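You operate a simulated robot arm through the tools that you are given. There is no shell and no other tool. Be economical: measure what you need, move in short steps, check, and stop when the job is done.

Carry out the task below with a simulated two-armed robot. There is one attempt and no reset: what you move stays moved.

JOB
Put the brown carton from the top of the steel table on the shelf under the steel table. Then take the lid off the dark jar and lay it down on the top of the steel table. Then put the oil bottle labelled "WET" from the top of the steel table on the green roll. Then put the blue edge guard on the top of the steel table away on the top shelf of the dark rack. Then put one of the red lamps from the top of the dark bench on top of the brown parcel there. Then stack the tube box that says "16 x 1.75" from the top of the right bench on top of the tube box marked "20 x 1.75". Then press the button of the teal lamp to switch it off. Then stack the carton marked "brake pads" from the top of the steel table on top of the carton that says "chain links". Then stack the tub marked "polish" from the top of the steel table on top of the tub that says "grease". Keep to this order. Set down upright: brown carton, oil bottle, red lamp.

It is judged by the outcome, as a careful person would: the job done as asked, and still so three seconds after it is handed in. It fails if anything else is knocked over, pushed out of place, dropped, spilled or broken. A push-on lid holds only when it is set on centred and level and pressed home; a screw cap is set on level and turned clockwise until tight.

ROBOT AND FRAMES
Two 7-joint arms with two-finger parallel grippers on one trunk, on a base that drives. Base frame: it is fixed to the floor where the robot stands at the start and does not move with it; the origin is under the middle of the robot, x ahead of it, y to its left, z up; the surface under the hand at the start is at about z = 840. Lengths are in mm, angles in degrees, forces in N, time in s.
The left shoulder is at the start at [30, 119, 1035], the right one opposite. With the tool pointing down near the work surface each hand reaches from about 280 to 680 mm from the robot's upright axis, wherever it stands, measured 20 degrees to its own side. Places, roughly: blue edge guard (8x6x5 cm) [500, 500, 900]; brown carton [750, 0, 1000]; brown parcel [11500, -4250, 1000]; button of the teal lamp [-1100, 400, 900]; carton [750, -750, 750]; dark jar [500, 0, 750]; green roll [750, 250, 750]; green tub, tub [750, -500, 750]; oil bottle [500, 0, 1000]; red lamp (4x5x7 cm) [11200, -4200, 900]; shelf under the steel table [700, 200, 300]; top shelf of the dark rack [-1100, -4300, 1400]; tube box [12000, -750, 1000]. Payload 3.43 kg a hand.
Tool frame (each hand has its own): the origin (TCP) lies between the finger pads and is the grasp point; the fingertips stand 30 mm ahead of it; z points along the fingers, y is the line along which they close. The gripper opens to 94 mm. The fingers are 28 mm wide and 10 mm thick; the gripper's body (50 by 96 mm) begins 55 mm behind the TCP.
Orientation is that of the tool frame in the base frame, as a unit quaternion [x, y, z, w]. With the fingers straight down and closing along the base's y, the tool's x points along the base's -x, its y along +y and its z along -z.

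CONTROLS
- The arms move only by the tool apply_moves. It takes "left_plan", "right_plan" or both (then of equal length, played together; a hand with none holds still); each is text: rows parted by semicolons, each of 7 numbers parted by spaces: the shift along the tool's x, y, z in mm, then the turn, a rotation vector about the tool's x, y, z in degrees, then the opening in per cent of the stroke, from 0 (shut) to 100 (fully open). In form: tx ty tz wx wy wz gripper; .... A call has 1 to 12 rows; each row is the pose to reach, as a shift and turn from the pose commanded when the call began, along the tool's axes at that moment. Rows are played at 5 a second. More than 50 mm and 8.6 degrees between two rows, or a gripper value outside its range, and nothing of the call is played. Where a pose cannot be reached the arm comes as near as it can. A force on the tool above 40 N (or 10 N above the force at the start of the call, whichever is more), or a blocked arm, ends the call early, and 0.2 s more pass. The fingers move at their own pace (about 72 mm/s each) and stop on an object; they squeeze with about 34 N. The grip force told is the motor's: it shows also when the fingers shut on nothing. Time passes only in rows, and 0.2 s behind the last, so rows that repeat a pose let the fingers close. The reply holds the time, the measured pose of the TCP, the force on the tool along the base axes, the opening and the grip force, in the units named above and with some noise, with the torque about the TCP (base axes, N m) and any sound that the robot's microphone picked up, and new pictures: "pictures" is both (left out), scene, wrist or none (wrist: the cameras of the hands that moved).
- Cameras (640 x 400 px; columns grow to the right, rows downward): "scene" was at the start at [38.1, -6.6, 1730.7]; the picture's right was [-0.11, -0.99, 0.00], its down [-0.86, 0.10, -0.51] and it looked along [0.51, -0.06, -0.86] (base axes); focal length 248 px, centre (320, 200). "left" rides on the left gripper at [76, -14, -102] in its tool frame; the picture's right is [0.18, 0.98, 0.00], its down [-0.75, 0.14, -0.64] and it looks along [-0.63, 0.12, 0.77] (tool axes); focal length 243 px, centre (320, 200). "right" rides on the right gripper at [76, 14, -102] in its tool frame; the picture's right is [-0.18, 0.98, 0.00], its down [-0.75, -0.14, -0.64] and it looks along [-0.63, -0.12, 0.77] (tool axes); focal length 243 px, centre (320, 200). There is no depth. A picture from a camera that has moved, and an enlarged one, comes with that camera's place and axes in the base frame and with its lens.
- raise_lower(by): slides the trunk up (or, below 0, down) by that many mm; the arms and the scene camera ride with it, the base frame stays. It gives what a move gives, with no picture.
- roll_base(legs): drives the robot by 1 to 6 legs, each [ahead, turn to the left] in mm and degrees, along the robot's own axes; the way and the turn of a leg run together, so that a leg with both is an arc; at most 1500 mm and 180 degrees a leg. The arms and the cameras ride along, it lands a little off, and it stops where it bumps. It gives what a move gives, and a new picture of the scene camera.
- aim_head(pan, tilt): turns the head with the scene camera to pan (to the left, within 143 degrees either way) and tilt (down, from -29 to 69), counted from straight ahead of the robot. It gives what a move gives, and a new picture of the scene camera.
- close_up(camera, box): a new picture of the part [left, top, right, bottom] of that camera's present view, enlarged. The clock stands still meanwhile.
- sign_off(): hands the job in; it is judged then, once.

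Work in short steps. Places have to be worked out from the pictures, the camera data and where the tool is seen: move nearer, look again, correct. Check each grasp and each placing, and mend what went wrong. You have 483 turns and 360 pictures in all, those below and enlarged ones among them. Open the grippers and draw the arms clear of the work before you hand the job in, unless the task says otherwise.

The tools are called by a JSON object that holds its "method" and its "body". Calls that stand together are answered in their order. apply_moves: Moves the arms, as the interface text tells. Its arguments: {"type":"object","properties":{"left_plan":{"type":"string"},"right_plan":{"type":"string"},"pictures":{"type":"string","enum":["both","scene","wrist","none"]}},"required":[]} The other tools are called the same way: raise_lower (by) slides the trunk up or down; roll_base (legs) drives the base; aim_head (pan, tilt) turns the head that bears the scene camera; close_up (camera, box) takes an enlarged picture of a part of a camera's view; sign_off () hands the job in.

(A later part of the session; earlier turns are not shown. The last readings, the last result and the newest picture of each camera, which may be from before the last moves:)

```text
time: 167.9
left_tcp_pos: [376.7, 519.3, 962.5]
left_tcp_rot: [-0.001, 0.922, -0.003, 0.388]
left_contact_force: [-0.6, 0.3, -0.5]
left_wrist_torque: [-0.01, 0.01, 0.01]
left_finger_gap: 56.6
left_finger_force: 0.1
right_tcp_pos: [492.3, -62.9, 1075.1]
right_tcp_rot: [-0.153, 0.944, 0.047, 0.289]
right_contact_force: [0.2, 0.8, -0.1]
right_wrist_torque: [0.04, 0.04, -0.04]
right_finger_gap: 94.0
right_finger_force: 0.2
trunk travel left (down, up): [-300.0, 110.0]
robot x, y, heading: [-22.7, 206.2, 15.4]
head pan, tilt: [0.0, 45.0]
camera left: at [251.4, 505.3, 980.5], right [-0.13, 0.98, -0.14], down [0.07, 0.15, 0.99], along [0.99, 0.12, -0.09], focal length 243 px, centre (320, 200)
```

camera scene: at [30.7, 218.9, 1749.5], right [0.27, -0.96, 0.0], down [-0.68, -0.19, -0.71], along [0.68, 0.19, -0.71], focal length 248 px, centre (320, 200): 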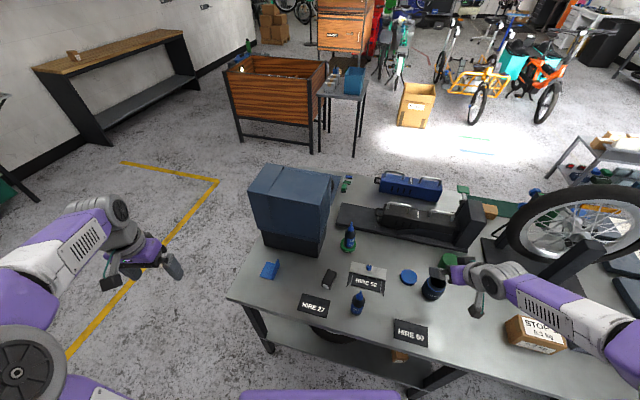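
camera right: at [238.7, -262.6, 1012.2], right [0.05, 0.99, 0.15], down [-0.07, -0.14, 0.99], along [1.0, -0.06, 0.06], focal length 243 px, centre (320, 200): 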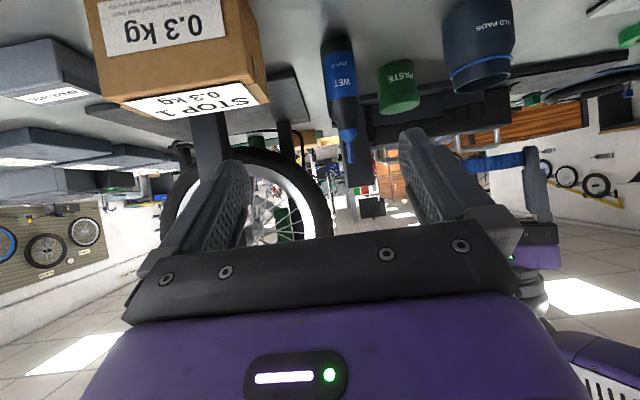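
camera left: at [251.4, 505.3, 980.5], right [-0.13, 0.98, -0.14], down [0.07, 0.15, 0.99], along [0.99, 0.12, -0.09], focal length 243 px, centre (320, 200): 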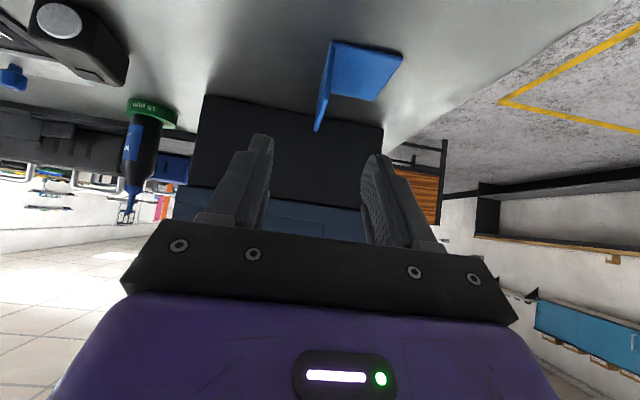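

Aligned. Advance 117 mm and close.

{"method": "apply_moves", "body": {"left_plan": "0 0 40 0 0 0 60; 0 0 80 0 0 0 60; 0 0 105 0 0 0 60; 0 0 117 0 0 0 60; 0 0 117 0 0 0 30; 0 0 117 0 0 0 0; 0 0 117 0 0 0 0; 0 0 117 0 0 0 0", "pictures": "wrist"}}

```text
time: 169.7
left_tcp_pos: [459.1, 518.3, 880.7]
left_tcp_rot: [-0.002, 0.922, -0.003, 0.387]
left_contact_force: [1.3, 0.7, 1.6]
left_wrist_torque: [0.05, 0.04, 0.0]
left_finger_gap: 8.1
left_finger_force: 34.1
right_tcp_pos: [492.4, -61.6, 1073.2]
right_tcp_rot: [-0.152, 0.944, 0.046, 0.29]
right_contact_force: [-0.2, 0.5, 0.2]
right_wrist_torque: [0.01, 0.02, -0.03]
right_finger_gap: 94.2
right_finger_force: 0.0
trunk travel left (down, up): [-300.0, 110.0]
robot x, y, heading: [-17.3, 206.0, 15.9]
head pan, tilt: [0.0, 45.0]
camera left: at [335.1, 504.3, 898.7], right [-0.13, 0.98, -0.14], down [0.07, 0.15, 0.99], along [0.99, 0.12, -0.09], focal length 243 px, centre (320, 200)
```

left: 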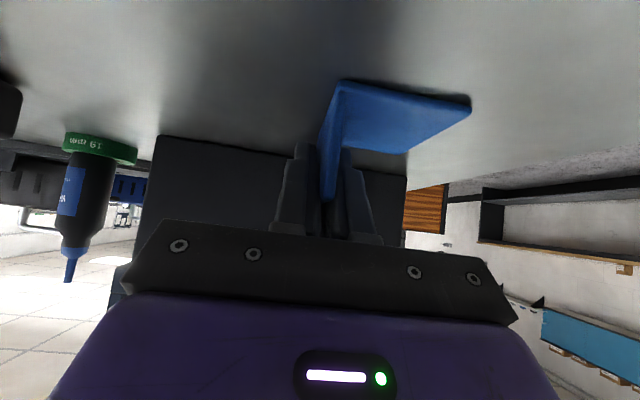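

Gripped (8 mm flange). Lift and draw in.

{"method": "apply_moves", "body": {"left_plan": "-25 0 -25 0 0 0 0; -55 0 -55 0 0 0 0; -85 0 -85 0 0 0 0; -110 0 -110 0 0 0 0; -110 0 -110 0 0 0 0", "pictures": "scene"}}

```text
time: 170.9
left_tcp_pos: [457.8, 518.7, 1037.3]
left_tcp_rot: [-0.002, 0.922, -0.004, 0.387]
left_contact_force: [0.1, 0.2, -0.1]
left_wrist_torque: [0.0, -0.02, -0.02]
left_finger_gap: 8.2
left_finger_force: 34.2
right_tcp_pos: [494.3, -61.0, 1074.5]
right_tcp_rot: [-0.153, 0.944, 0.046, 0.29]
right_contact_force: [-0.4, -0.3, -1.1]
right_wrist_torque: [0.01, 0.03, -0.01]
right_finger_gap: 94.2
right_finger_force: 0.1
trunk travel left (down, up): [-300.0, 110.0]
robot x, y, heading: [-19.3, 203.4, 15.6]
head pan, tilt: [0.0, 45.0]
camera scene: at [31.3, 219.4, 1749.4], right [0.27, -0.96, 0.0], down [-0.68, -0.19, -0.71], along [0.68, 0.19, -0.71], focal length 248 px, centre (320, 200)
```

scene: 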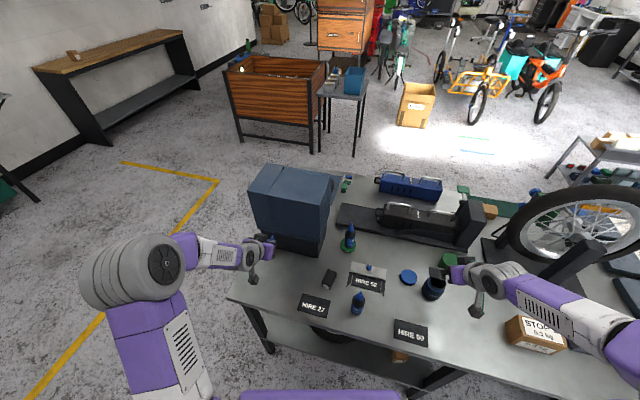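

Back off 350 mm and look toward the rack (behind-right) with the head.

{"method": "roll_base", "body": {"legs": [[-350, 0]]}}

{"method": "aim_head", "body": {"pan": -110, "tilt": 12}}

{"method": "aim_head", "body": {"pan": -60, "tilt": 15}}

```text
time: 173.2
left_tcp_pos: [120.7, 425.9, 1036.7]
left_tcp_rot: [-0.001, 0.922, -0.004, 0.388]
left_contact_force: [-0.3, -0.4, -0.8]
left_wrist_torque: [0.02, 0.0, 0.02]
left_finger_gap: 8.3
left_finger_force: 34.1
right_tcp_pos: [153.5, -156.1, 1074.3]
right_tcp_rot: [-0.152, 0.944, 0.046, 0.289]
right_contact_force: [-0.5, 0.3, 0.4]
right_wrist_torque: [-0.01, -0.02, -0.01]
right_finger_gap: 93.9
right_finger_force: 0.1
trunk travel left (down, up): [-300.0, 110.0]
robot x, y, heading: [-358.0, 110.0, 15.5]
head pan, tilt: [0.0, 45.0]
camera scene: at [-308.4, 125.2, 1749.5], right [0.27, -0.96, 0.0], down [-0.68, -0.19, -0.71], along [0.68, 0.19, -0.71], focal length 248 px, centre (320, 200)
```

scene: 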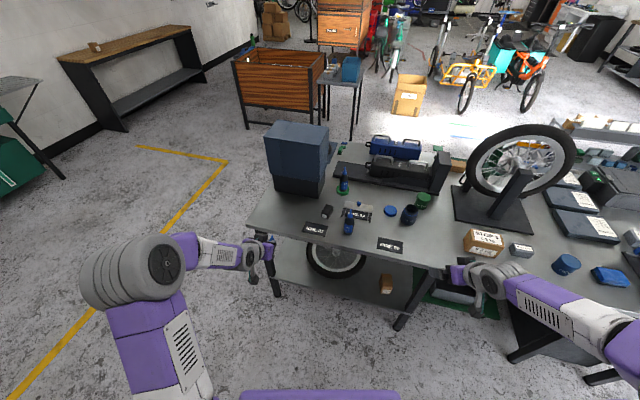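

```text
time: 175.1
left_tcp_pos: [119.9, 426.4, 1036.5]
left_tcp_rot: [-0.001, 0.922, -0.004, 0.388]
left_contact_force: [-0.2, -0.3, -1.5]
left_wrist_torque: [0.0, 0.01, 0.0]
left_finger_gap: 8.4
left_finger_force: 34.0
right_tcp_pos: [154.9, -156.2, 1074.4]
right_tcp_rot: [-0.152, 0.944, 0.046, 0.289]
right_contact_force: [1.2, 0.2, 0.9]
right_wrist_torque: [-0.01, 0.0, 0.01]
right_finger_gap: 93.8
right_finger_force: 0.0
trunk travel left (down, up): [-300.0, 110.0]
robot x, y, heading: [-357.6, 111.1, 15.4]
head pan, tilt: [-110.0, 12.0]
camera scene: at [-393.4, 10.7, 1801.1], right [-1.0, 0.08, 0.0], down [0.02, 0.21, -0.98], along [-0.08, -0.98, -0.21], focal length 248 px, centre (320, 200)
```

scene: 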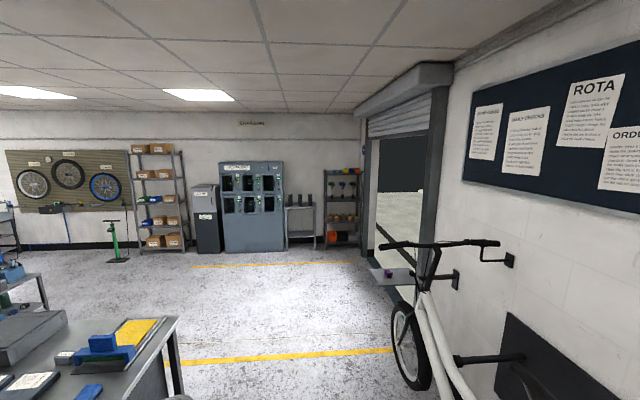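

```text
time: 176.3
left_tcp_pos: [120.1, 425.1, 1037.6]
left_tcp_rot: [-0.001, 0.922, -0.005, 0.388]
left_contact_force: [0.3, -0.4, -0.9]
left_wrist_torque: [0.02, -0.03, -0.01]
left_finger_gap: 8.3
left_finger_force: 34.2
right_tcp_pos: [154.4, -156.1, 1073.1]
right_tcp_rot: [-0.152, 0.944, 0.046, 0.289]
right_contact_force: [0.7, -0.5, 0.8]
right_wrist_torque: [0.01, 0.0, -0.01]
right_finger_gap: 93.9
right_finger_force: 0.1
trunk travel left (down, up): [-300.0, 110.0]
robot x, y, heading: [-356.7, 114.8, 15.5]
head pan, tilt: [-60.0, 15.0]
camera scene: at [-319.6, 38.1, 1796.3], right [-0.7, -0.71, 0.0], down [-0.18, 0.18, -0.97], along [0.69, -0.68, -0.26], focal length 248 px, centre (320, 200)
```

scene: 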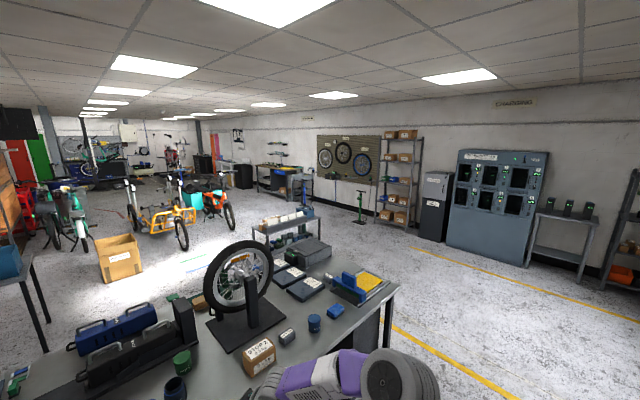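

Zoom on the dark rack.

{"method": "aim_head", "body": {"pan": -116, "tilt": 10}}

{"method": "close_up", "body": {"camera": "scene", "box": [230, 140, 390, 260]}}

```text
time: 177.5
left_tcp_pos: [119.4, 425.7, 1037.5]
left_tcp_rot: [-0.001, 0.922, -0.004, 0.387]
left_contact_force: [0.2, 0.1, -0.5]
left_wrist_torque: [-0.01, -0.01, 0.01]
left_finger_gap: 8.3
left_finger_force: 34.3
right_tcp_pos: [155.4, -157.2, 1074.8]
right_tcp_rot: [-0.152, 0.944, 0.046, 0.29]
right_contact_force: [0.1, 0.1, 0.2]
right_wrist_torque: [0.01, -0.02, -0.01]
right_finger_gap: 93.9
right_finger_force: 0.0
trunk travel left (down, up): [-300.0, 110.0]
robot x, y, heading: [-355.6, 112.8, 15.7]
head pan, tilt: [-116.0, 10.0]
camera scene: at [-403.0, 12.2, 1804.4], right [-0.98, 0.18, 0.0], down [0.03, 0.17, -0.98], along [-0.18, -0.97, -0.17], focal length 248 px, centre (320, 200)
```

scene: 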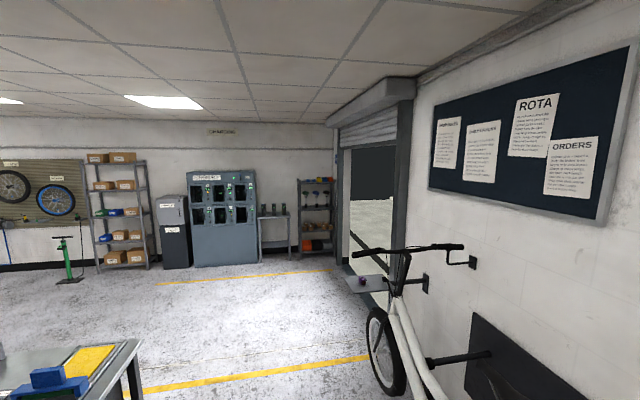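

```text
3.33 times, centred on (310, 200) of scene
camera zoom: at [-403.0, 12.2, 1804.4], right [-0.98, 0.18, 0.0], down [0.03, 0.17, -0.98], along [-0.18, -0.97, -0.17], focal length 827 px, centre (353, 200)
```

zoom: 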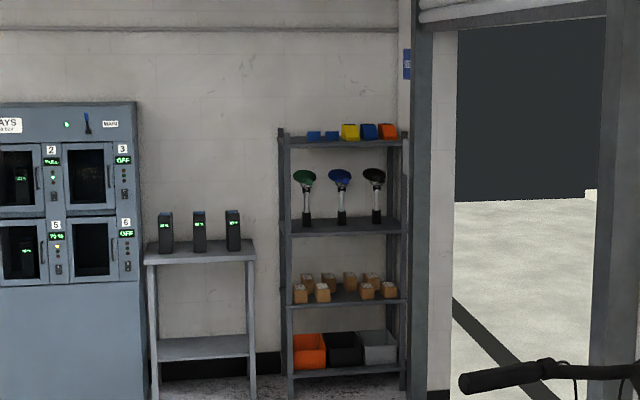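

The top shelf holds other guards. I turn right and drive down the aisle to about (−380,−2700), then look again.

{"method": "roll_base", "body": {"legs": [[0, -106], [1400, 0], [1400, 0]]}}

{"method": "aim_head", "body": {"pan": -25, "tilt": 15}}

```text
time: 186.6
left_tcp_pos: [-206.5, -1378.3, 1034.4]
left_tcp_rot: [0.739, 0.553, -0.311, 0.227]
left_contact_force: [0.2, -0.8, -0.1]
left_wrist_torque: [-0.01, 0.03, -0.02]
left_finger_gap: 8.3
left_finger_force: 34.2
right_tcp_pos: [-774.7, -1240.5, 1069.6]
right_tcp_rot: [0.668, 0.686, -0.201, 0.207]
right_contact_force: [0.5, -0.8, -0.4]
right_wrist_torque: [0.06, -0.01, 0.01]
right_finger_gap: 94.0
right_finger_force: 0.1
trunk travel left (down, up): [-300.0, 110.0]
robot x, y, heading: [-371.9, -827.4, -91.1]
head pan, tilt: [-116.0, 10.0]
stopped in leg 2: the robot was blocked; the commanded pose is now the measured one
camera scene: at [-453.7, -758.7, 1804.6], right [0.45, 0.89, 0.0], down [0.15, -0.08, -0.99], along [-0.88, 0.45, -0.17], focal length 248 px, centre (320, 200)
```

scene: 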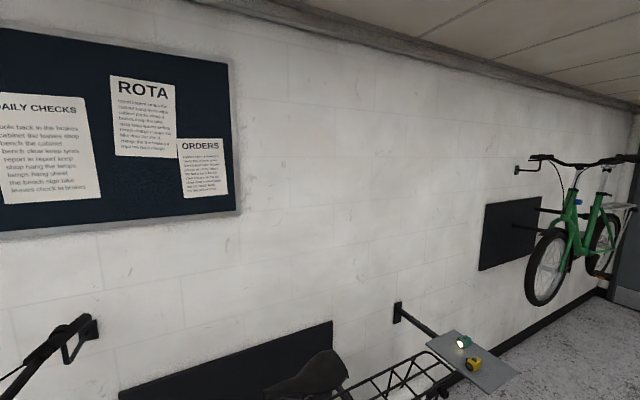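

```text
time: 188.3
left_tcp_pos: [-206.4, -1373.8, 1036.6]
left_tcp_rot: [0.738, 0.553, -0.312, 0.229]
left_contact_force: [0.0, -0.3, -0.3]
left_wrist_torque: [0.0, -0.03, 0.04]
left_finger_gap: 8.4
left_finger_force: 34.1
right_tcp_pos: [-774.7, -1237.8, 1070.6]
right_tcp_rot: [0.668, 0.686, -0.201, 0.207]
right_contact_force: [-0.2, 0.1, -0.3]
right_wrist_torque: [-0.02, -0.04, -0.02]
right_finger_gap: 94.2
right_finger_force: 0.1
trunk travel left (down, up): [-300.0, 110.0]
robot x, y, heading: [-369.5, -826.0, -91.1]
head pan, tilt: [-25.0, 15.0]
camera scene: at [-411.5, -879.1, 1796.3], right [-0.9, 0.44, 0.0], down [0.11, 0.23, -0.97], along [-0.42, -0.87, -0.26], focal length 248 px, centre (320, 200)
```

scene: 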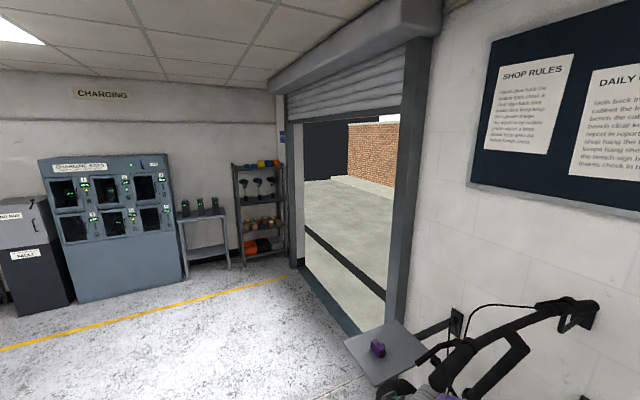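

Something blocked the way; look with the right wrist and the head to the right-down.

{"method": "aim_head", "body": {"pan": -35, "tilt": 45}}

{"method": "aim_head", "body": {"pan": 40, "tilt": 45}}

```text
time: 189.2
left_tcp_pos: [-205.3, -1374.6, 1037.2]
left_tcp_rot: [0.738, 0.553, -0.313, 0.228]
left_contact_force: [0.6, -0.5, -0.5]
left_wrist_torque: [-0.01, -0.05, -0.01]
left_finger_gap: 8.6
left_finger_force: 34.6
right_tcp_pos: [-774.1, -1238.3, 1070.3]
right_tcp_rot: [0.668, 0.686, -0.2, 0.208]
right_contact_force: [0.4, -0.4, 0.2]
right_wrist_torque: [0.0, 0.0, 0.03]
right_finger_gap: 94.1
right_finger_force: 0.0
trunk travel left (down, up): [-300.0, 110.0]
robot x, y, heading: [-374.3, -827.7, -91.1]
head pan, tilt: [-35.0, 45.0]
camera scene: at [-418.3, -861.1, 1749.5], right [-0.81, 0.59, 0.0], down [0.42, 0.57, -0.71], along [-0.42, -0.57, -0.71], focal length 248 px, centre (320, 200)
```

scene: 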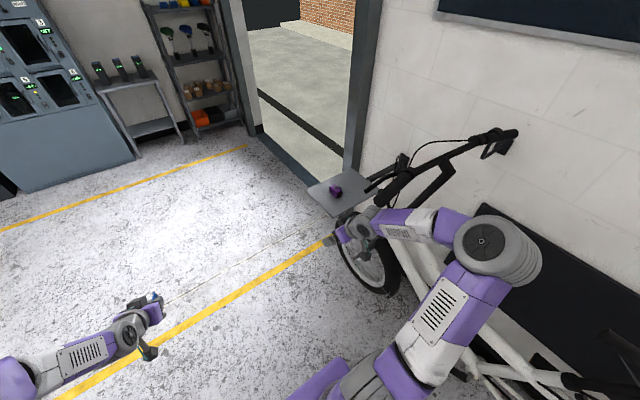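

```text
time: 190.7
left_tcp_pos: [-205.4, -1374.4, 1036.8]
left_tcp_rot: [0.738, 0.553, -0.313, 0.229]
left_contact_force: [0.6, -0.5, -1.0]
left_wrist_torque: [-0.01, -0.02, 0.0]
left_finger_gap: 8.3
left_finger_force: 34.0
right_tcp_pos: [-774.5, -1239.7, 1071.2]
right_tcp_rot: [0.668, 0.686, -0.201, 0.208]
right_contact_force: [0.6, 1.3, 0.7]
right_wrist_torque: [0.01, 0.0, -0.03]
right_finger_gap: 94.1
right_finger_force: 0.1
trunk travel left (down, up): [-300.0, 110.0]
robot x, y, heading: [-371.6, -822.4, -91.4]
head pan, tilt: [40.0, 45.0]
camera scene: at [-319.4, -858.6, 1749.5], right [-0.78, -0.63, 0.0], down [-0.44, 0.55, -0.71], along [0.44, -0.55, -0.71], focal length 248 px, centre (320, 200)
```

scene: 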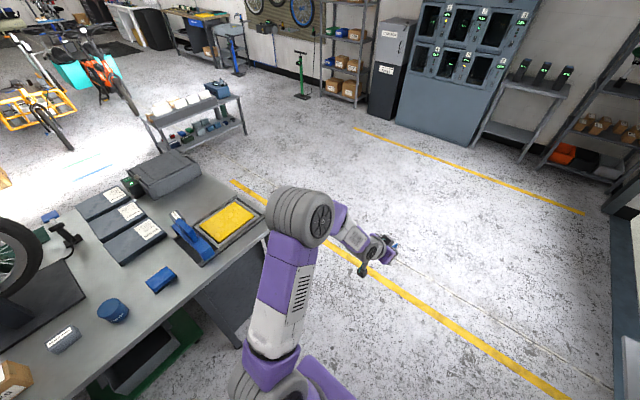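

The right hand bumped near the wall bike. I back up 200 mm, tuck the right hand inward, and shift the route ~200 mm away from the wall.

{"method": "roll_base", "body": {"legs": [[-200, 0]]}}

{"method": "apply_moves", "body": {"right_plan": "3 36 -14 0 0 0 100; 6 72 -28 0 0 0 100; 9 108 -42 0 0 0 100; 11 145 -55 0 0 0 100; 11 145 -55 0 0 0 100", "pictures": "none"}}

{"method": "aim_head", "body": {"pan": -30, "tilt": 40}}

```text
time: 192.3
left_tcp_pos: [-203.3, -1175.1, 1036.9]
left_tcp_rot: [0.738, 0.553, -0.313, 0.229]
left_contact_force: [0.5, 0.1, 0.2]
left_wrist_torque: [0.0, -0.01, -0.02]
left_finger_gap: 8.6
left_finger_force: 33.8
right_tcp_pos: [-771.7, -1040.4, 1071.3]
right_tcp_rot: [0.668, 0.685, -0.201, 0.208]
right_contact_force: [0.6, 0.0, -0.3]
right_wrist_torque: [0.02, 0.05, -0.03]
right_finger_gap: 94.1
right_finger_force: 0.0
trunk travel left (down, up): [-300.0, 110.0]
robot x, y, heading: [-368.5, -627.2, -90.8]
head pan, tilt: [40.0, 45.0]
camera scene: at [-315.7, -659.6, 1749.5], right [-0.78, -0.63, 0.0], down [-0.44, 0.55, -0.71], along [0.44, -0.55, -0.71], focal length 248 px, centre (320, 200)
```

scene: 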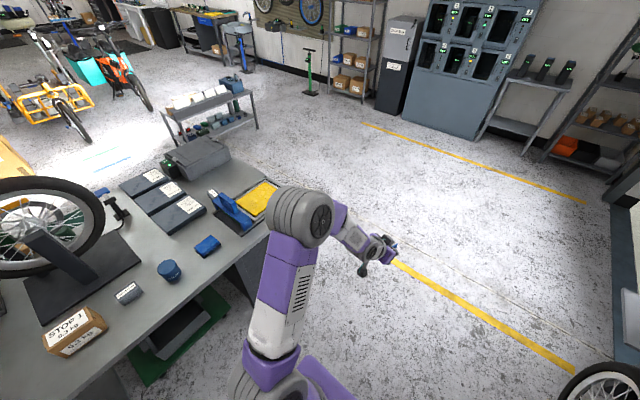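

```text
time: 193.5
left_tcp_pos: [-202.7, -1177.4, 1036.8]
left_tcp_rot: [0.739, 0.552, -0.312, 0.228]
left_contact_force: [0.2, -1.0, 0.1]
left_wrist_torque: [0.0, 0.01, -0.02]
left_finger_gap: 8.6
left_finger_force: 34.1
right_tcp_pos: [-628.1, -998.0, 1107.9]
right_tcp_rot: [0.668, 0.686, -0.2, 0.208]
right_contact_force: [0.2, -0.3, -0.5]
right_wrist_torque: [-0.01, -0.01, 0.02]
right_finger_gap: 94.2
right_finger_force: 0.1
trunk travel left (down, up): [-300.0, 110.0]
robot x, y, heading: [-367.7, -625.4, -90.9]
head pan, tilt: [40.0, 45.0]
```

```text
time: 194.9
left_tcp_pos: [-202.7, -1177.0, 1036.6]
left_tcp_rot: [0.737, 0.553, -0.313, 0.229]
left_contact_force: [0.6, -0.3, -0.5]
left_wrist_torque: [-0.05, 0.0, -0.01]
left_finger_gap: 8.2
left_finger_force: 33.8
right_tcp_pos: [-627.6, -998.3, 1109.3]
right_tcp_rot: [0.668, 0.685, -0.202, 0.208]
right_contact_force: [-0.2, 0.3, 0.4]
right_wrist_torque: [0.02, 0.01, -0.01]
right_finger_gap: 94.3
right_finger_force: 0.1
trunk travel left (down, up): [-300.0, 110.0]
robot x, y, heading: [-364.7, -623.0, -91.1]
head pan, tilt: [-30.0, 40.0]
camera scene: at [-410.6, -670.1, 1756.7], right [-0.86, 0.52, 0.0], down [0.33, 0.55, -0.77], along [-0.39, -0.66, -0.64], focal length 248 px, centre (320, 200)
```

scene: 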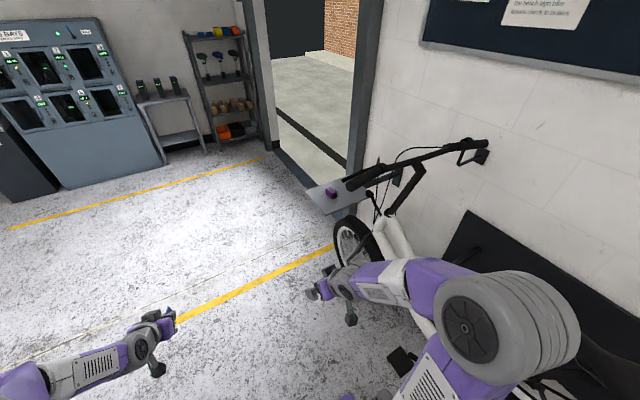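

Shift left toward x≈−150 and continue.

{"method": "roll_base", "body": {"legs": [[0, 25], [540, 0], [0, -25]]}}

```text
time: 200.6
left_tcp_pos: [13.4, -1667.7, 1037.0]
left_tcp_rot: [0.739, 0.551, -0.313, 0.228]
left_contact_force: [0.1, 0.2, -0.8]
left_wrist_torque: [0.03, -0.03, -0.01]
left_finger_gap: 8.2
left_finger_force: 34.4
right_tcp_pos: [-411.3, -1487.3, 1109.9]
right_tcp_rot: [0.67, 0.684, -0.202, 0.207]
right_contact_force: [-0.4, -0.6, -0.6]
right_wrist_torque: [0.02, 0.0, 0.02]
right_finger_gap: 94.0
right_finger_force: 0.0
trunk travel left (down, up): [-300.0, 110.0]
robot x, y, heading: [-147.5, -1121.3, -91.3]
head pan, tilt: [-30.0, 40.0]
camera scene: at [-192.8, -1161.1, 1756.7], right [-0.85, 0.52, 0.0], down [0.33, 0.55, -0.77], along [-0.4, -0.65, -0.64], focal length 248 px, centre (320, 200)
```

scene: 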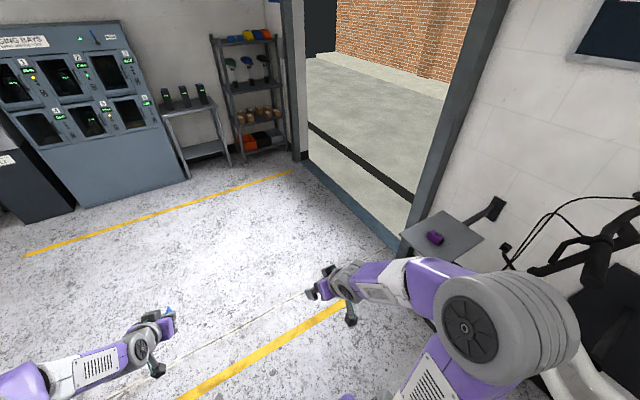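

Continue to near the rack, stopping short to look.

{"method": "roll_base", "body": {"legs": [[1490, 0], [0, -29.6], [950, 0], [0, 16]]}}

{"method": "aim_head", "body": {"pan": 0, "tilt": 20}}

{"method": "close_up", "body": {"camera": "scene", "box": [220, 90, 500, 265]}}

```text
time: 214.9
left_tcp_pos: [-630.1, -4018.0, 1037.3]
left_tcp_rot: [0.798, 0.462, -0.338, 0.19]
left_contact_force: [1.0, -0.8, -0.5]
left_wrist_torque: [-0.01, 0.02, 0.04]
left_finger_gap: 8.4
left_finger_force: 33.8
right_tcp_pos: [-1001.9, -3745.1, 1109.8]
right_tcp_rot: [0.744, 0.602, -0.224, 0.182]
right_contact_force: [0.5, -0.3, -0.6]
right_wrist_torque: [0.02, -0.01, 0.02]
right_finger_gap: 93.9
right_finger_force: 0.1
trunk travel left (down, up): [-300.0, 110.0]
robot x, y, heading: [-666.4, -3443.9, -104.7]
head pan, tilt: [-30.0, 40.0]
camera scene: at [-714.1, -3476.8, 1756.7], right [-0.71, 0.7, 0.0], down [0.45, 0.46, -0.77], along [-0.54, -0.55, -0.64], focal length 248 px, centre (320, 200)
```

scene: 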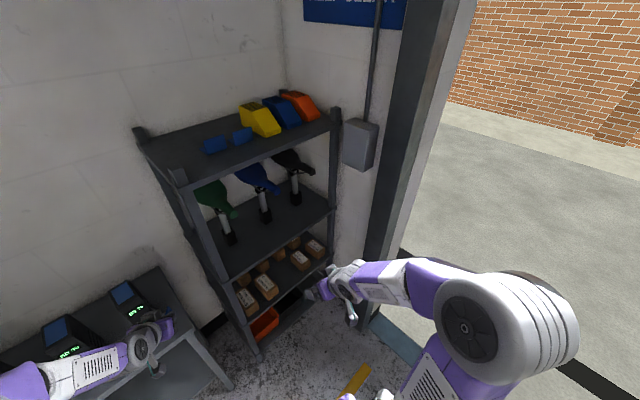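

```text
time: 215.9
left_tcp_pos: [-629.6, -4017.4, 1037.4]
left_tcp_rot: [0.798, 0.461, -0.338, 0.19]
left_contact_force: [-0.3, -0.1, -0.4]
left_wrist_torque: [0.01, 0.02, -0.02]
left_finger_gap: 8.4
left_finger_force: 34.6
right_tcp_pos: [-1003.4, -3745.3, 1109.7]
right_tcp_rot: [0.744, 0.602, -0.224, 0.183]
right_contact_force: [-1.0, -1.1, 0.3]
right_wrist_torque: [0.0, 0.0, -0.03]
right_finger_gap: 94.2
right_finger_force: 0.0
trunk travel left (down, up): [-300.0, 110.0]
robot x, y, heading: [-661.8, -3446.9, -104.7]
head pan, tilt: [0.0, 20.0]
camera scene: at [-678.3, -3506.2, 1788.1], right [-0.97, 0.25, 0.0], down [0.09, 0.33, -0.94], along [-0.24, -0.91, -0.34], focal length 248 px, centre (320, 200)
```

scene: 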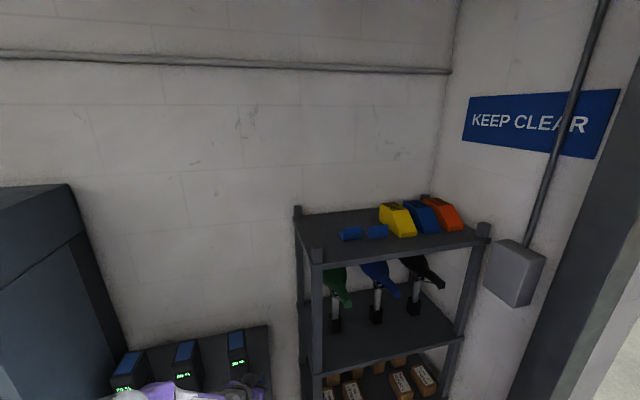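

```text
2.29 times, centred on (360, 178) of scene
camera zoom: at [-678.3, -3506.2, 1788.1], right [-0.97, 0.25, 0.0], down [0.09, 0.33, -0.94], along [-0.24, -0.91, -0.34], focal length 567 px, centre (229, 251)
```

zoom: 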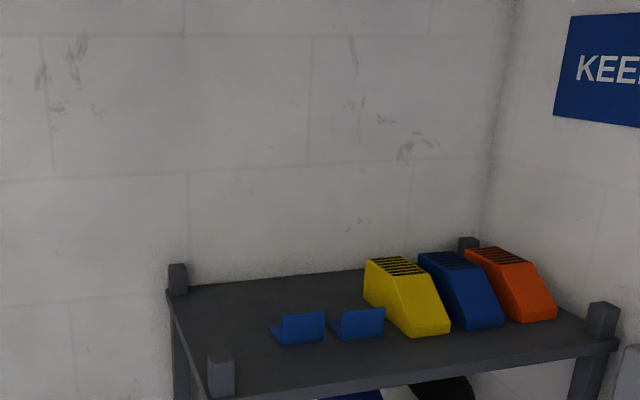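

The top shelf (z≈1400) has two blue guards at the front-left; there is free space behind/left of them around (−880,−4250). Raise the trunk and the arm, turning the guard square to the rack.

{"method": "raise_lower", "body": {"by": 110}}

{"method": "apply_moves", "body": {"left_plan": "-25 -8 -31 -2.4 0 -2.4 0; -50 -16 -63 -4.7 0 -4.7 0; -75 -25 -95 -7 0 -7 0; -100 -33 -126 -9.4 0 -9.4 0; -125 -41 -158 -11.8 0 -11.8 0; -150 -49 -189 -14.1 0 -14.1 0; -175 -58 -221 -16.5 0 -16.5 0; -200 -66 -252 -18.8 0 -18.8 0; -225 -74 -284 -21.2 0 -21.2 0; -225 -74 -284 -21.2 0 -21.2 0", "pictures": "both"}}

```text
time: 217.3
left_tcp_pos: [-631.0, -4019.5, 1147.1]
left_tcp_rot: [0.799, 0.461, -0.337, 0.189]
left_contact_force: [-0.3, 1.0, -0.2]
left_wrist_torque: [0.02, 0.03, 0.02]
left_finger_gap: 8.6
left_finger_force: 34.2
right_tcp_pos: [-1002.6, -3743.7, 1219.2]
right_tcp_rot: [0.744, 0.602, -0.224, 0.182]
right_contact_force: [-0.4, 0.0, 0.2]
right_wrist_torque: [0.01, 0.03, -0.02]
right_finger_gap: 94.4
right_finger_force: 0.0
trunk travel left (down, up): [-410.0, 0.0]
robot x, y, heading: [-665.4, -3444.3, -104.5]
head pan, tilt: [0.0, 20.0]
```

```text
time: 219.5
left_tcp_pos: [-669.4, -3943.1, 1506.4]
left_tcp_rot: [0.651, 0.654, -0.276, 0.268]
left_contact_force: [-0.8, 0.6, -0.3]
left_wrist_torque: [-0.01, -0.02, 0.0]
left_finger_gap: 8.4
left_finger_force: 34.2
right_tcp_pos: [-1001.5, -3744.7, 1219.4]
right_tcp_rot: [0.745, 0.602, -0.224, 0.182]
right_contact_force: [0.8, -0.6, 0.5]
right_wrist_torque: [0.01, -0.03, 0.0]
right_finger_gap: 94.1
right_finger_force: 0.1
trunk travel left (down, up): [-410.0, 0.0]
robot x, y, heading: [-663.9, -3447.0, -104.5]
head pan, tilt: [0.0, 20.0]
camera scene: at [-677.9, -3506.6, 1898.1], right [-0.97, 0.25, 0.0], down [0.09, 0.33, -0.94], along [-0.24, -0.91, -0.34], focal length 248 px, centre (320, 200)
camera left: at [-682.2, -3816.1, 1524.8], right [0.98, 0.13, -0.14], down [0.15, -0.07, 0.99], along [0.12, -0.99, -0.09], focal length 243 px, centre (320, 200)
```

scene: 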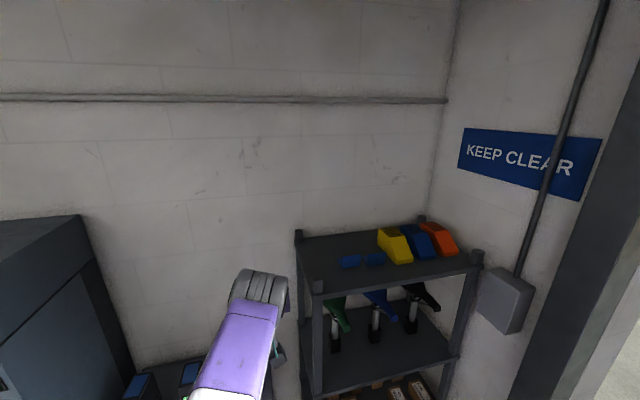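
left: 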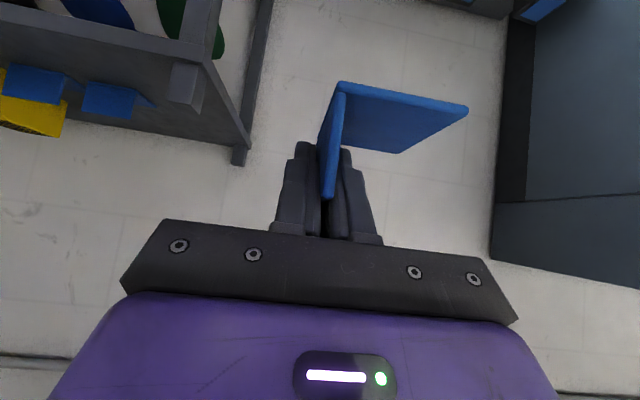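

Zoom on the shelf from the raised viewpoint to fix its height.

{"method": "close_up", "body": {"camera": "scene", "box": [280, 200, 500, 330]}}

{"method": "close_up", "body": {"camera": "left", "box": [0, 0, 300, 190]}}

```text
2.91 times, centred on (390, 265) of scene
camera zoom: at [-677.9, -3506.6, 1898.1], right [-0.97, 0.25, 0.0], down [0.09, 0.33, -0.94], along [-0.24, -0.91, -0.34], focal length 722 px, centre (116, 11)
```

zoom: 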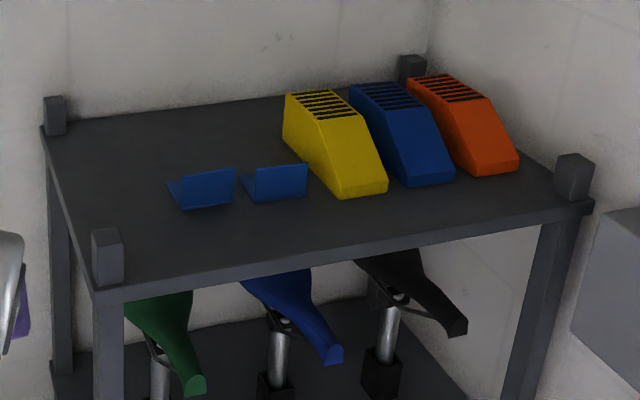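

```text
2.11 times, centred on (150, 95) of left
camera zoom: at [-682.2, -3816.1, 1524.8], right [0.98, 0.13, -0.14], down [0.15, -0.07, 0.99], along [0.12, -0.99, -0.09], focal length 511 px, centre (678, 421)
```

zoom: 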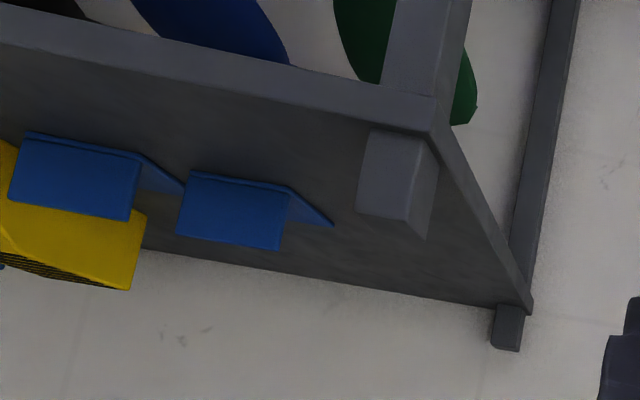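

Triangulation gives shelf z≈1360, front-left post at (−828,−4113), guards starting at x −953. I'll place at about (−930,−4170). Drive into position.

{"method": "roll_base", "body": {"legs": [[0, -20], [210, 0], [0, 10]]}}

{"method": "close_up", "body": {"camera": "left", "box": [0, 0, 640, 400]}}

```text
time: 222.9
left_tcp_pos: [-874.9, -4109.0, 1506.5]
left_tcp_rot: [0.705, 0.595, -0.298, 0.244]
left_contact_force: [-0.2, 0.0, 0.3]
left_wrist_torque: [0.04, -0.05, 0.03]
left_finger_gap: 8.3
left_finger_force: 34.5
right_tcp_pos: [-1168.2, -3855.5, 1218.7]
right_tcp_rot: [0.794, 0.535, -0.24, 0.162]
right_contact_force: [-0.5, -0.2, -1.2]
right_wrist_torque: [0.01, 0.01, -0.03]
right_finger_gap: 94.2
right_finger_force: 0.2
trunk travel left (down, up): [-410.0, 0.0]
robot x, y, heading: [-782.8, -3621.8, -114.6]
head pan, tilt: [0.0, 20.0]
camera scene: at [-808.2, -3677.0, 1898.1], right [-0.91, 0.42, 0.0], down [0.14, 0.31, -0.94], along [-0.39, -0.85, -0.34], focal length 248 px, centre (320, 200)
```

scene: 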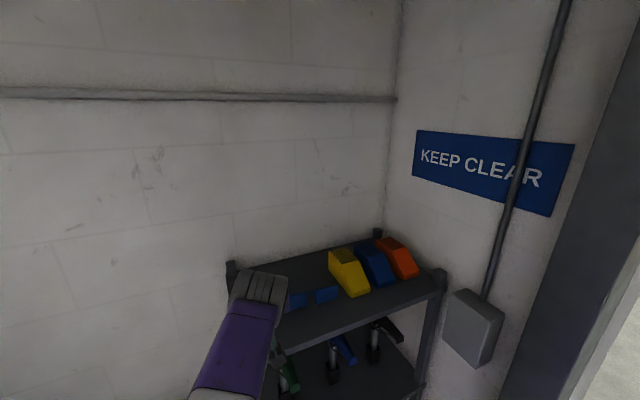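

```text
1.00 times, centred on (320, 200) of left (not enlarged: the box is as wide or as high as the picture)
camera zoom: at [-865.9, -3981.2, 1524.2], right [0.99, -0.04, -0.14], down [0.14, -0.1, 0.99], along [-0.06, -0.99, -0.09], focal length 243 px, centre (320, 200)
```

zoom: 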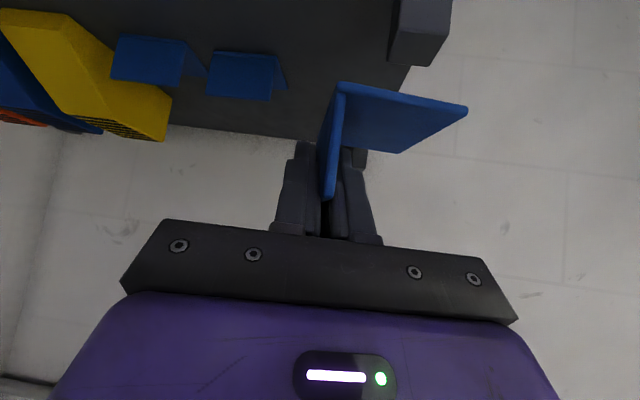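

Rotate 10° to square up and move over the spot, guard bottom ~50 mm above the shelf.

{"method": "apply_moves", "body": {"left_plan": "-2.5 -11 22 -1.8 0 -1.8 0; -5 -21 45 -3.5 0 -3.5 0; -7.5 -32 67 -5.3 0 -5.3 0; -10 -43 89 -7.1 0 -7.1 0; -10 -43 89 -7.1 0 -7.1 0", "pictures": "both"}}

{"method": "close_up", "body": {"camera": "scene", "box": [200, 220, 440, 370]}}

```text
time: 224.1
left_tcp_pos: [-929.3, -4169.2, 1450.8]
left_tcp_rot: [0.651, 0.656, -0.275, 0.267]
left_contact_force: [1.5, 0.1, -0.2]
left_wrist_torque: [-0.01, 0.04, 0.02]
left_finger_gap: 8.3
left_finger_force: 34.0
right_tcp_pos: [-1167.2, -3853.0, 1219.4]
right_tcp_rot: [0.794, 0.535, -0.24, 0.162]
right_contact_force: [0.1, 0.2, -0.4]
right_wrist_torque: [0.0, -0.02, 0.01]
right_finger_gap: 94.2
right_finger_force: 0.0
trunk travel left (down, up): [-410.0, 0.0]
robot x, y, heading: [-782.7, -3620.0, -114.5]
head pan, tilt: [0.0, 20.0]
camera scene: at [-806.6, -3675.1, 1898.2], right [-0.91, 0.42, 0.0], down [0.14, 0.31, -0.94], along [-0.39, -0.85, -0.34], focal length 248 px, centre (320, 200)
camera left: at [-942.6, -4042.2, 1470.0], right [0.98, 0.13, -0.14], down [0.15, -0.08, 0.99], along [0.12, -0.99, -0.1], focal length 243 px, centre (320, 200)
```

scene: 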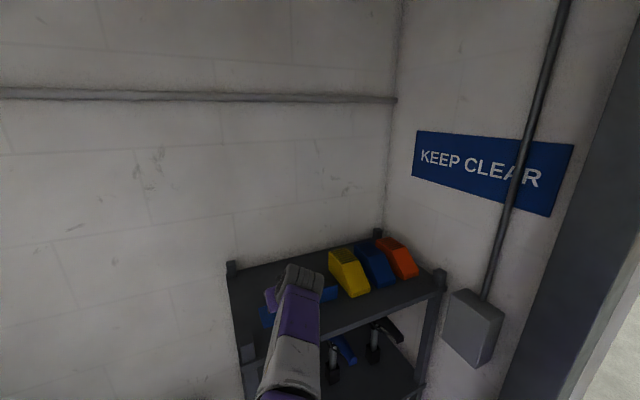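
left: 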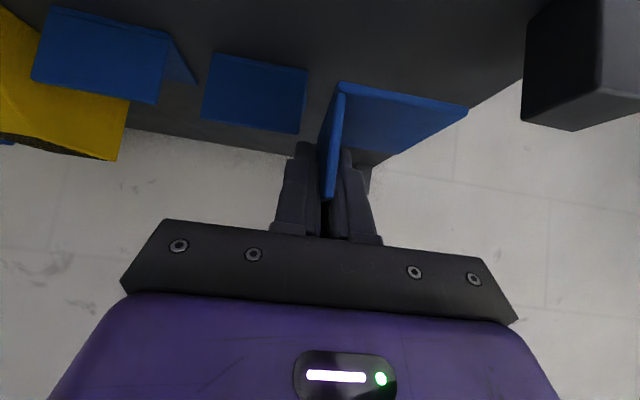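

```text
2.67 times, centred on (320, 295) of scene
camera zoom: at [-806.6, -3675.1, 1898.2], right [-0.91, 0.42, 0.0], down [0.14, 0.31, -0.94], along [-0.39, -0.85, -0.34], focal length 662 px, centre (320, -53)
```

zoom: 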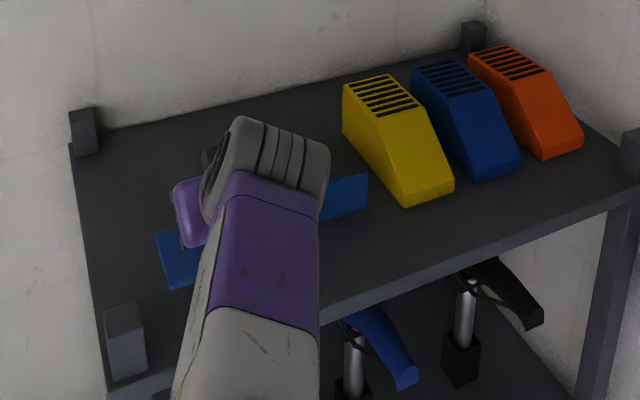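

Clear of neighbours. Lower ~45 mm.

{"method": "apply_moves", "body": {"left_plan": "12 2 10 0 0 0 0; 24 4 20 0 0 0 0; 35.5 5 29.5 0 0 0 0; 35.5 5 29.5 0 0 0 0", "pictures": "wrist"}}

```text
time: 225.1
left_tcp_pos: [-925.0, -4166.0, 1405.1]
left_tcp_rot: [0.651, 0.655, -0.275, 0.267]
left_contact_force: [0.2, 0.3, -0.2]
left_wrist_torque: [0.01, 0.0, -0.01]
left_finger_gap: 8.3
left_finger_force: 33.8
right_tcp_pos: [-1168.5, -3854.6, 1219.4]
right_tcp_rot: [0.794, 0.535, -0.239, 0.162]
right_contact_force: [-0.4, 0.1, -0.1]
right_wrist_torque: [0.0, -0.02, 0.01]
right_finger_gap: 94.3
right_finger_force: 0.1
trunk travel left (down, up): [-410.0, 0.0]
robot x, y, heading: [-781.4, -3617.1, -114.5]
head pan, tilt: [0.0, 20.0]
camera left: at [-938.5, -4038.0, 1423.9], right [0.98, 0.13, -0.14], down [0.15, -0.08, 0.99], along [0.12, -0.99, -0.1], focal length 243 px, centre (320, 200)
```

left: 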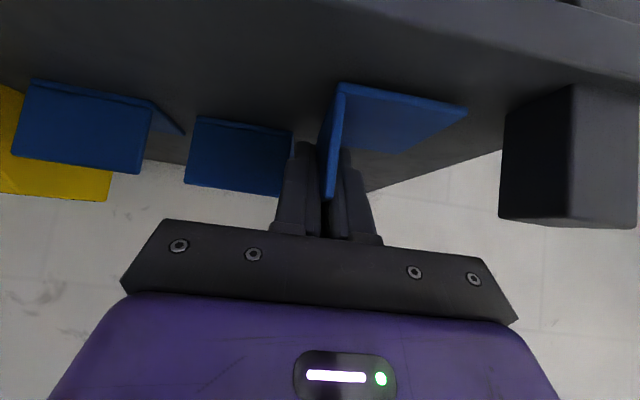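

Creep down in small steps to contact.

{"method": "apply_moves", "body": {"left_plan": "1.4 0 1.4 0 0 0 0; 2.8 0 2.8 0 0 0 0; 4.2 0 4.2 0 0 0 0; 5.6 0 5.6 0 0 0 0", "pictures": "none"}}

{"method": "apply_moves", "body": {"left_plan": "1.4 0 1.4 0 0 0 0; 2.8 0 2.8 0 0 0 0; 4.2 0 4.2 0 0 0 0", "pictures": "wrist"}}

```text
time: 226.1
left_tcp_pos: [-926.6, -4164.8, 1401.2]
left_tcp_rot: [0.651, 0.653, -0.279, 0.268]
left_contact_force: [-1.1, -2.5, 24.0]
left_wrist_torque: [-0.28, -0.3, 0.01]
left_finger_gap: 8.2
left_finger_force: 33.9
right_tcp_pos: [-1168.0, -3853.7, 1220.2]
right_tcp_rot: [0.794, 0.535, -0.24, 0.163]
right_contact_force: [-0.4, 0.4, 0.5]
right_wrist_torque: [0.03, 0.0, 0.0]
right_finger_gap: 94.2
right_finger_force: 0.1
trunk travel left (down, up): [-410.0, 0.0]
robot x, y, heading: [-784.8, -3619.5, -114.4]
head pan, tilt: [0.0, 20.0]
```

```text
time: 226.9
left_tcp_pos: [-927.0, -4163.0, 1395.2]
left_tcp_rot: [0.65, 0.653, -0.279, 0.269]
left_contact_force: [-1.0, -1.7, 33.6]
left_wrist_torque: [0.26, -0.53, 0.04]
left_finger_gap: 8.7
left_finger_force: 34.5
right_tcp_pos: [-1167.5, -3853.2, 1218.9]
right_tcp_rot: [0.794, 0.534, -0.24, 0.163]
right_contact_force: [0.2, 1.1, 0.3]
right_wrist_torque: [0.01, -0.01, 0.0]
right_finger_gap: 94.1
right_finger_force: 0.0
trunk travel left (down, up): [-410.0, 0.0]
robot x, y, heading: [-781.8, -3620.1, -114.7]
head pan, tilt: [0.0, 20.0]
camera left: at [-939.1, -4036.5, 1413.0], right [0.98, 0.13, -0.15], down [0.16, -0.07, 0.99], along [0.11, -0.99, -0.09], focal length 243 px, centre (320, 200)
```

left: 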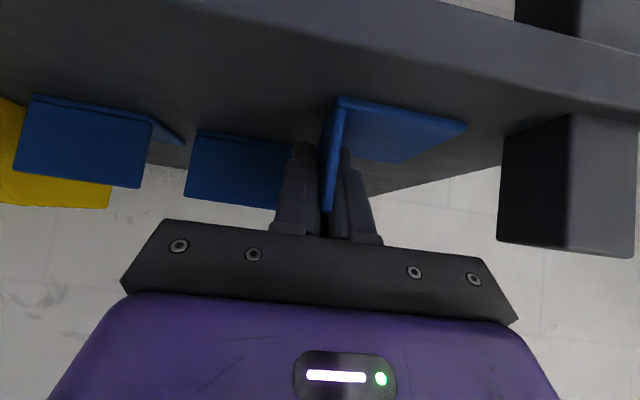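

The guard is on the shelf (34 N). Relieve pressure, open slightly, withdraw.

{"method": "apply_moves", "body": {"left_plan": "-1.5 0 -1.5 0 0 0 0; -2.5 0 -2.5 0 0 0 15; -2.5 0 -2.5 0 0 0 28; -2.5 0 -2.5 0 0 0 28; -2.5 0 -25 0 0 0 28; -2.5 0 -60 0 0 0 28; -2.5 0 -105 0 0 0 28; -2.5 0 -150 0 0 0 28", "pictures": "both"}}

```text
time: 228.7
left_tcp_pos: [-922.7, -4059.4, 1500.4]
left_tcp_rot: [0.651, 0.655, -0.276, 0.267]
left_contact_force: [0.4, 0.2, -0.6]
left_wrist_torque: [-0.06, -0.01, 0.01]
left_finger_gap: 26.5
left_finger_force: 0.0
right_tcp_pos: [-1168.2, -3852.3, 1218.6]
right_tcp_rot: [0.794, 0.535, -0.239, 0.162]
right_contact_force: [1.2, 0.7, 0.4]
right_wrist_torque: [-0.01, 0.01, 0.0]
right_finger_gap: 94.0
right_finger_force: 0.0
trunk travel left (down, up): [-410.0, 0.0]
robot x, y, heading: [-780.9, -3618.1, -114.7]
head pan, tilt: [0.0, 20.0]
camera scene: at [-807.1, -3674.1, 1898.2], right [-0.91, 0.42, 0.0], down [0.14, 0.31, -0.94], along [-0.39, -0.85, -0.34], focal length 248 px, centre (320, 200)
camera left: at [-935.7, -3931.5, 1518.2], right [0.98, 0.13, -0.14], down [0.15, -0.08, 0.99], along [0.12, -0.99, -0.09], focal length 243 px, centre (320, 200)
```

scene: 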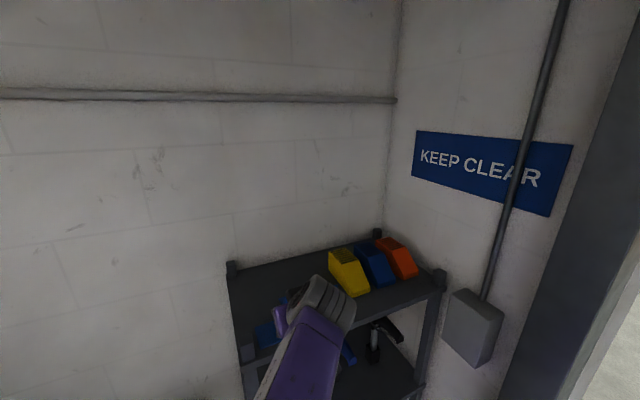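
left: 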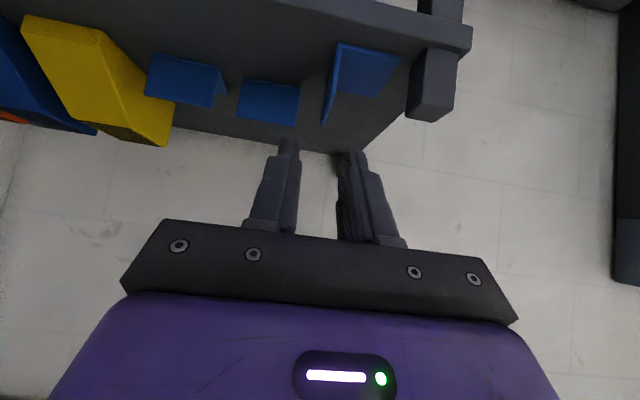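

Guard is placed on the top shelf. Back off, then set a compact travel posture and lower the trunk.

{"method": "roll_base", "body": {"legs": [[-500, 0]]}}

{"method": "raise_lower", "body": {"by": -110}}

{"method": "apply_moves", "body": {"left_plan": "20 10 20 0 5 0 40; 40 20 40 0 10 0 60; 60 30 60 0 15 0 100; 85 40 75 0 20 0 100; 110 50 90 0 25 0 100; 135 60 105 0 30 0 100; 160 60 120 0 35 0 100; 180 60 135 0 40 0 100; 200 60 145 0 45 0 100", "pictures": "none"}}

{"method": "roll_base", "body": {"legs": [[0, 114]]}}

```text
time: 231.7
left_tcp_pos: [-714.0, -3605.7, 1499.8]
left_tcp_rot: [0.649, 0.657, -0.274, 0.269]
left_contact_force: [-0.6, 0.5, -0.1]
left_wrist_torque: [0.0, -0.02, 0.03]
left_finger_gap: 26.3
left_finger_force: 0.0
right_tcp_pos: [-959.0, -3399.9, 1219.8]
right_tcp_rot: [0.792, 0.538, -0.238, 0.163]
right_contact_force: [0.6, -1.1, 0.0]
right_wrist_torque: [-0.04, 0.04, -0.02]
right_finger_gap: 94.1
right_finger_force: 0.1
trunk travel left (down, up): [-410.0, 0.0]
robot x, y, heading: [-573.6, -3161.6, -114.1]
head pan, tilt: [0.0, 20.0]
camera scene: at [-600.3, -3219.5, 1898.1], right [-0.91, 0.41, 0.0], down [0.14, 0.31, -0.94], along [-0.39, -0.86, -0.34], focal length 248 px, centre (320, 200)
```

scene: 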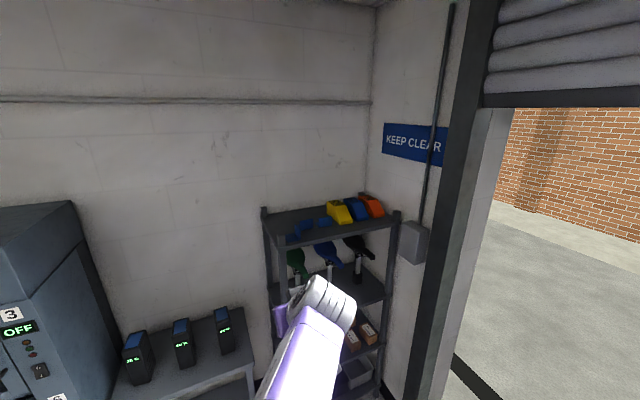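

```text
time: 233.1
left_tcp_pos: [-714.7, -3604.4, 1390.2]
left_tcp_rot: [0.649, 0.657, -0.274, 0.268]
left_contact_force: [0.5, -1.0, -0.2]
left_wrist_torque: [0.02, 0.0, 0.03]
left_finger_gap: 26.1
left_finger_force: 0.1
right_tcp_pos: [-959.2, -3400.0, 1110.2]
right_tcp_rot: [0.792, 0.537, -0.239, 0.163]
right_contact_force: [-0.2, 0.3, 0.4]
right_wrist_torque: [0.01, 0.02, 0.01]
right_finger_gap: 94.3
right_finger_force: 0.1
trunk travel left (down, up): [-300.0, 110.0]
robot x, y, heading: [-573.1, -3162.7, -114.0]
head pan, tilt: [0.0, 20.0]
```

```text
time: 235.1
left_tcp_pos: [-657.1, -3566.2, 1143.0]
left_tcp_rot: [0.705, 0.709, -0.004, -0.004]
left_contact_force: [0.5, -0.1, -0.1]
left_wrist_torque: [-0.04, 0.0, 0.0]
left_finger_gap: 94.1
left_finger_force: 0.0
right_tcp_pos: [-958.7, -3401.0, 1109.0]
right_tcp_rot: [0.793, 0.536, -0.239, 0.162]
right_contact_force: [0.0, -0.1, -0.7]
right_wrist_torque: [-0.04, 0.01, -0.03]
right_finger_gap: 93.9
right_finger_force: 0.1
trunk travel left (down, up): [-300.0, 110.0]
robot x, y, heading: [-574.8, -3164.4, -114.1]
head pan, tilt: [0.0, 20.0]
```

```text
time: 240.2
left_tcp_pos: [-174.2, -3075.2, 1143.2]
left_tcp_rot: [-0.208, 0.978, -0.006, 0.002]
left_contact_force: [-0.1, 0.5, 0.3]
left_wrist_torque: [-0.02, -0.03, 0.01]
left_finger_gap: 93.9
left_finger_force: 0.0
right_tcp_pos: [-203.5, -3418.1, 1109.3]
right_tcp_rot: [-0.015, 0.957, 0.005, 0.29]
right_contact_force: [0.4, -0.2, -0.4]
right_wrist_torque: [0.0, 0.01, 0.03]
right_finger_gap: 93.8
right_finger_force: 0.2
trunk travel left (down, up): [-300.0, 110.0]
robot x, y, heading: [-572.3, -3165.5, -0.5]
head pan, tilt: [0.0, 20.0]
camera scene: at [-511.1, -3162.2, 1788.1], right [-0.01, -1.0, 0.0], down [-0.34, 0.0, -0.94], along [0.94, -0.01, -0.34], focal length 248 px, centre (320, 200)
```

scene: 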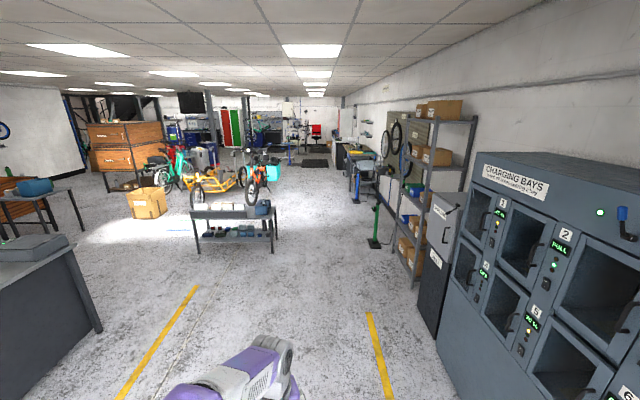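

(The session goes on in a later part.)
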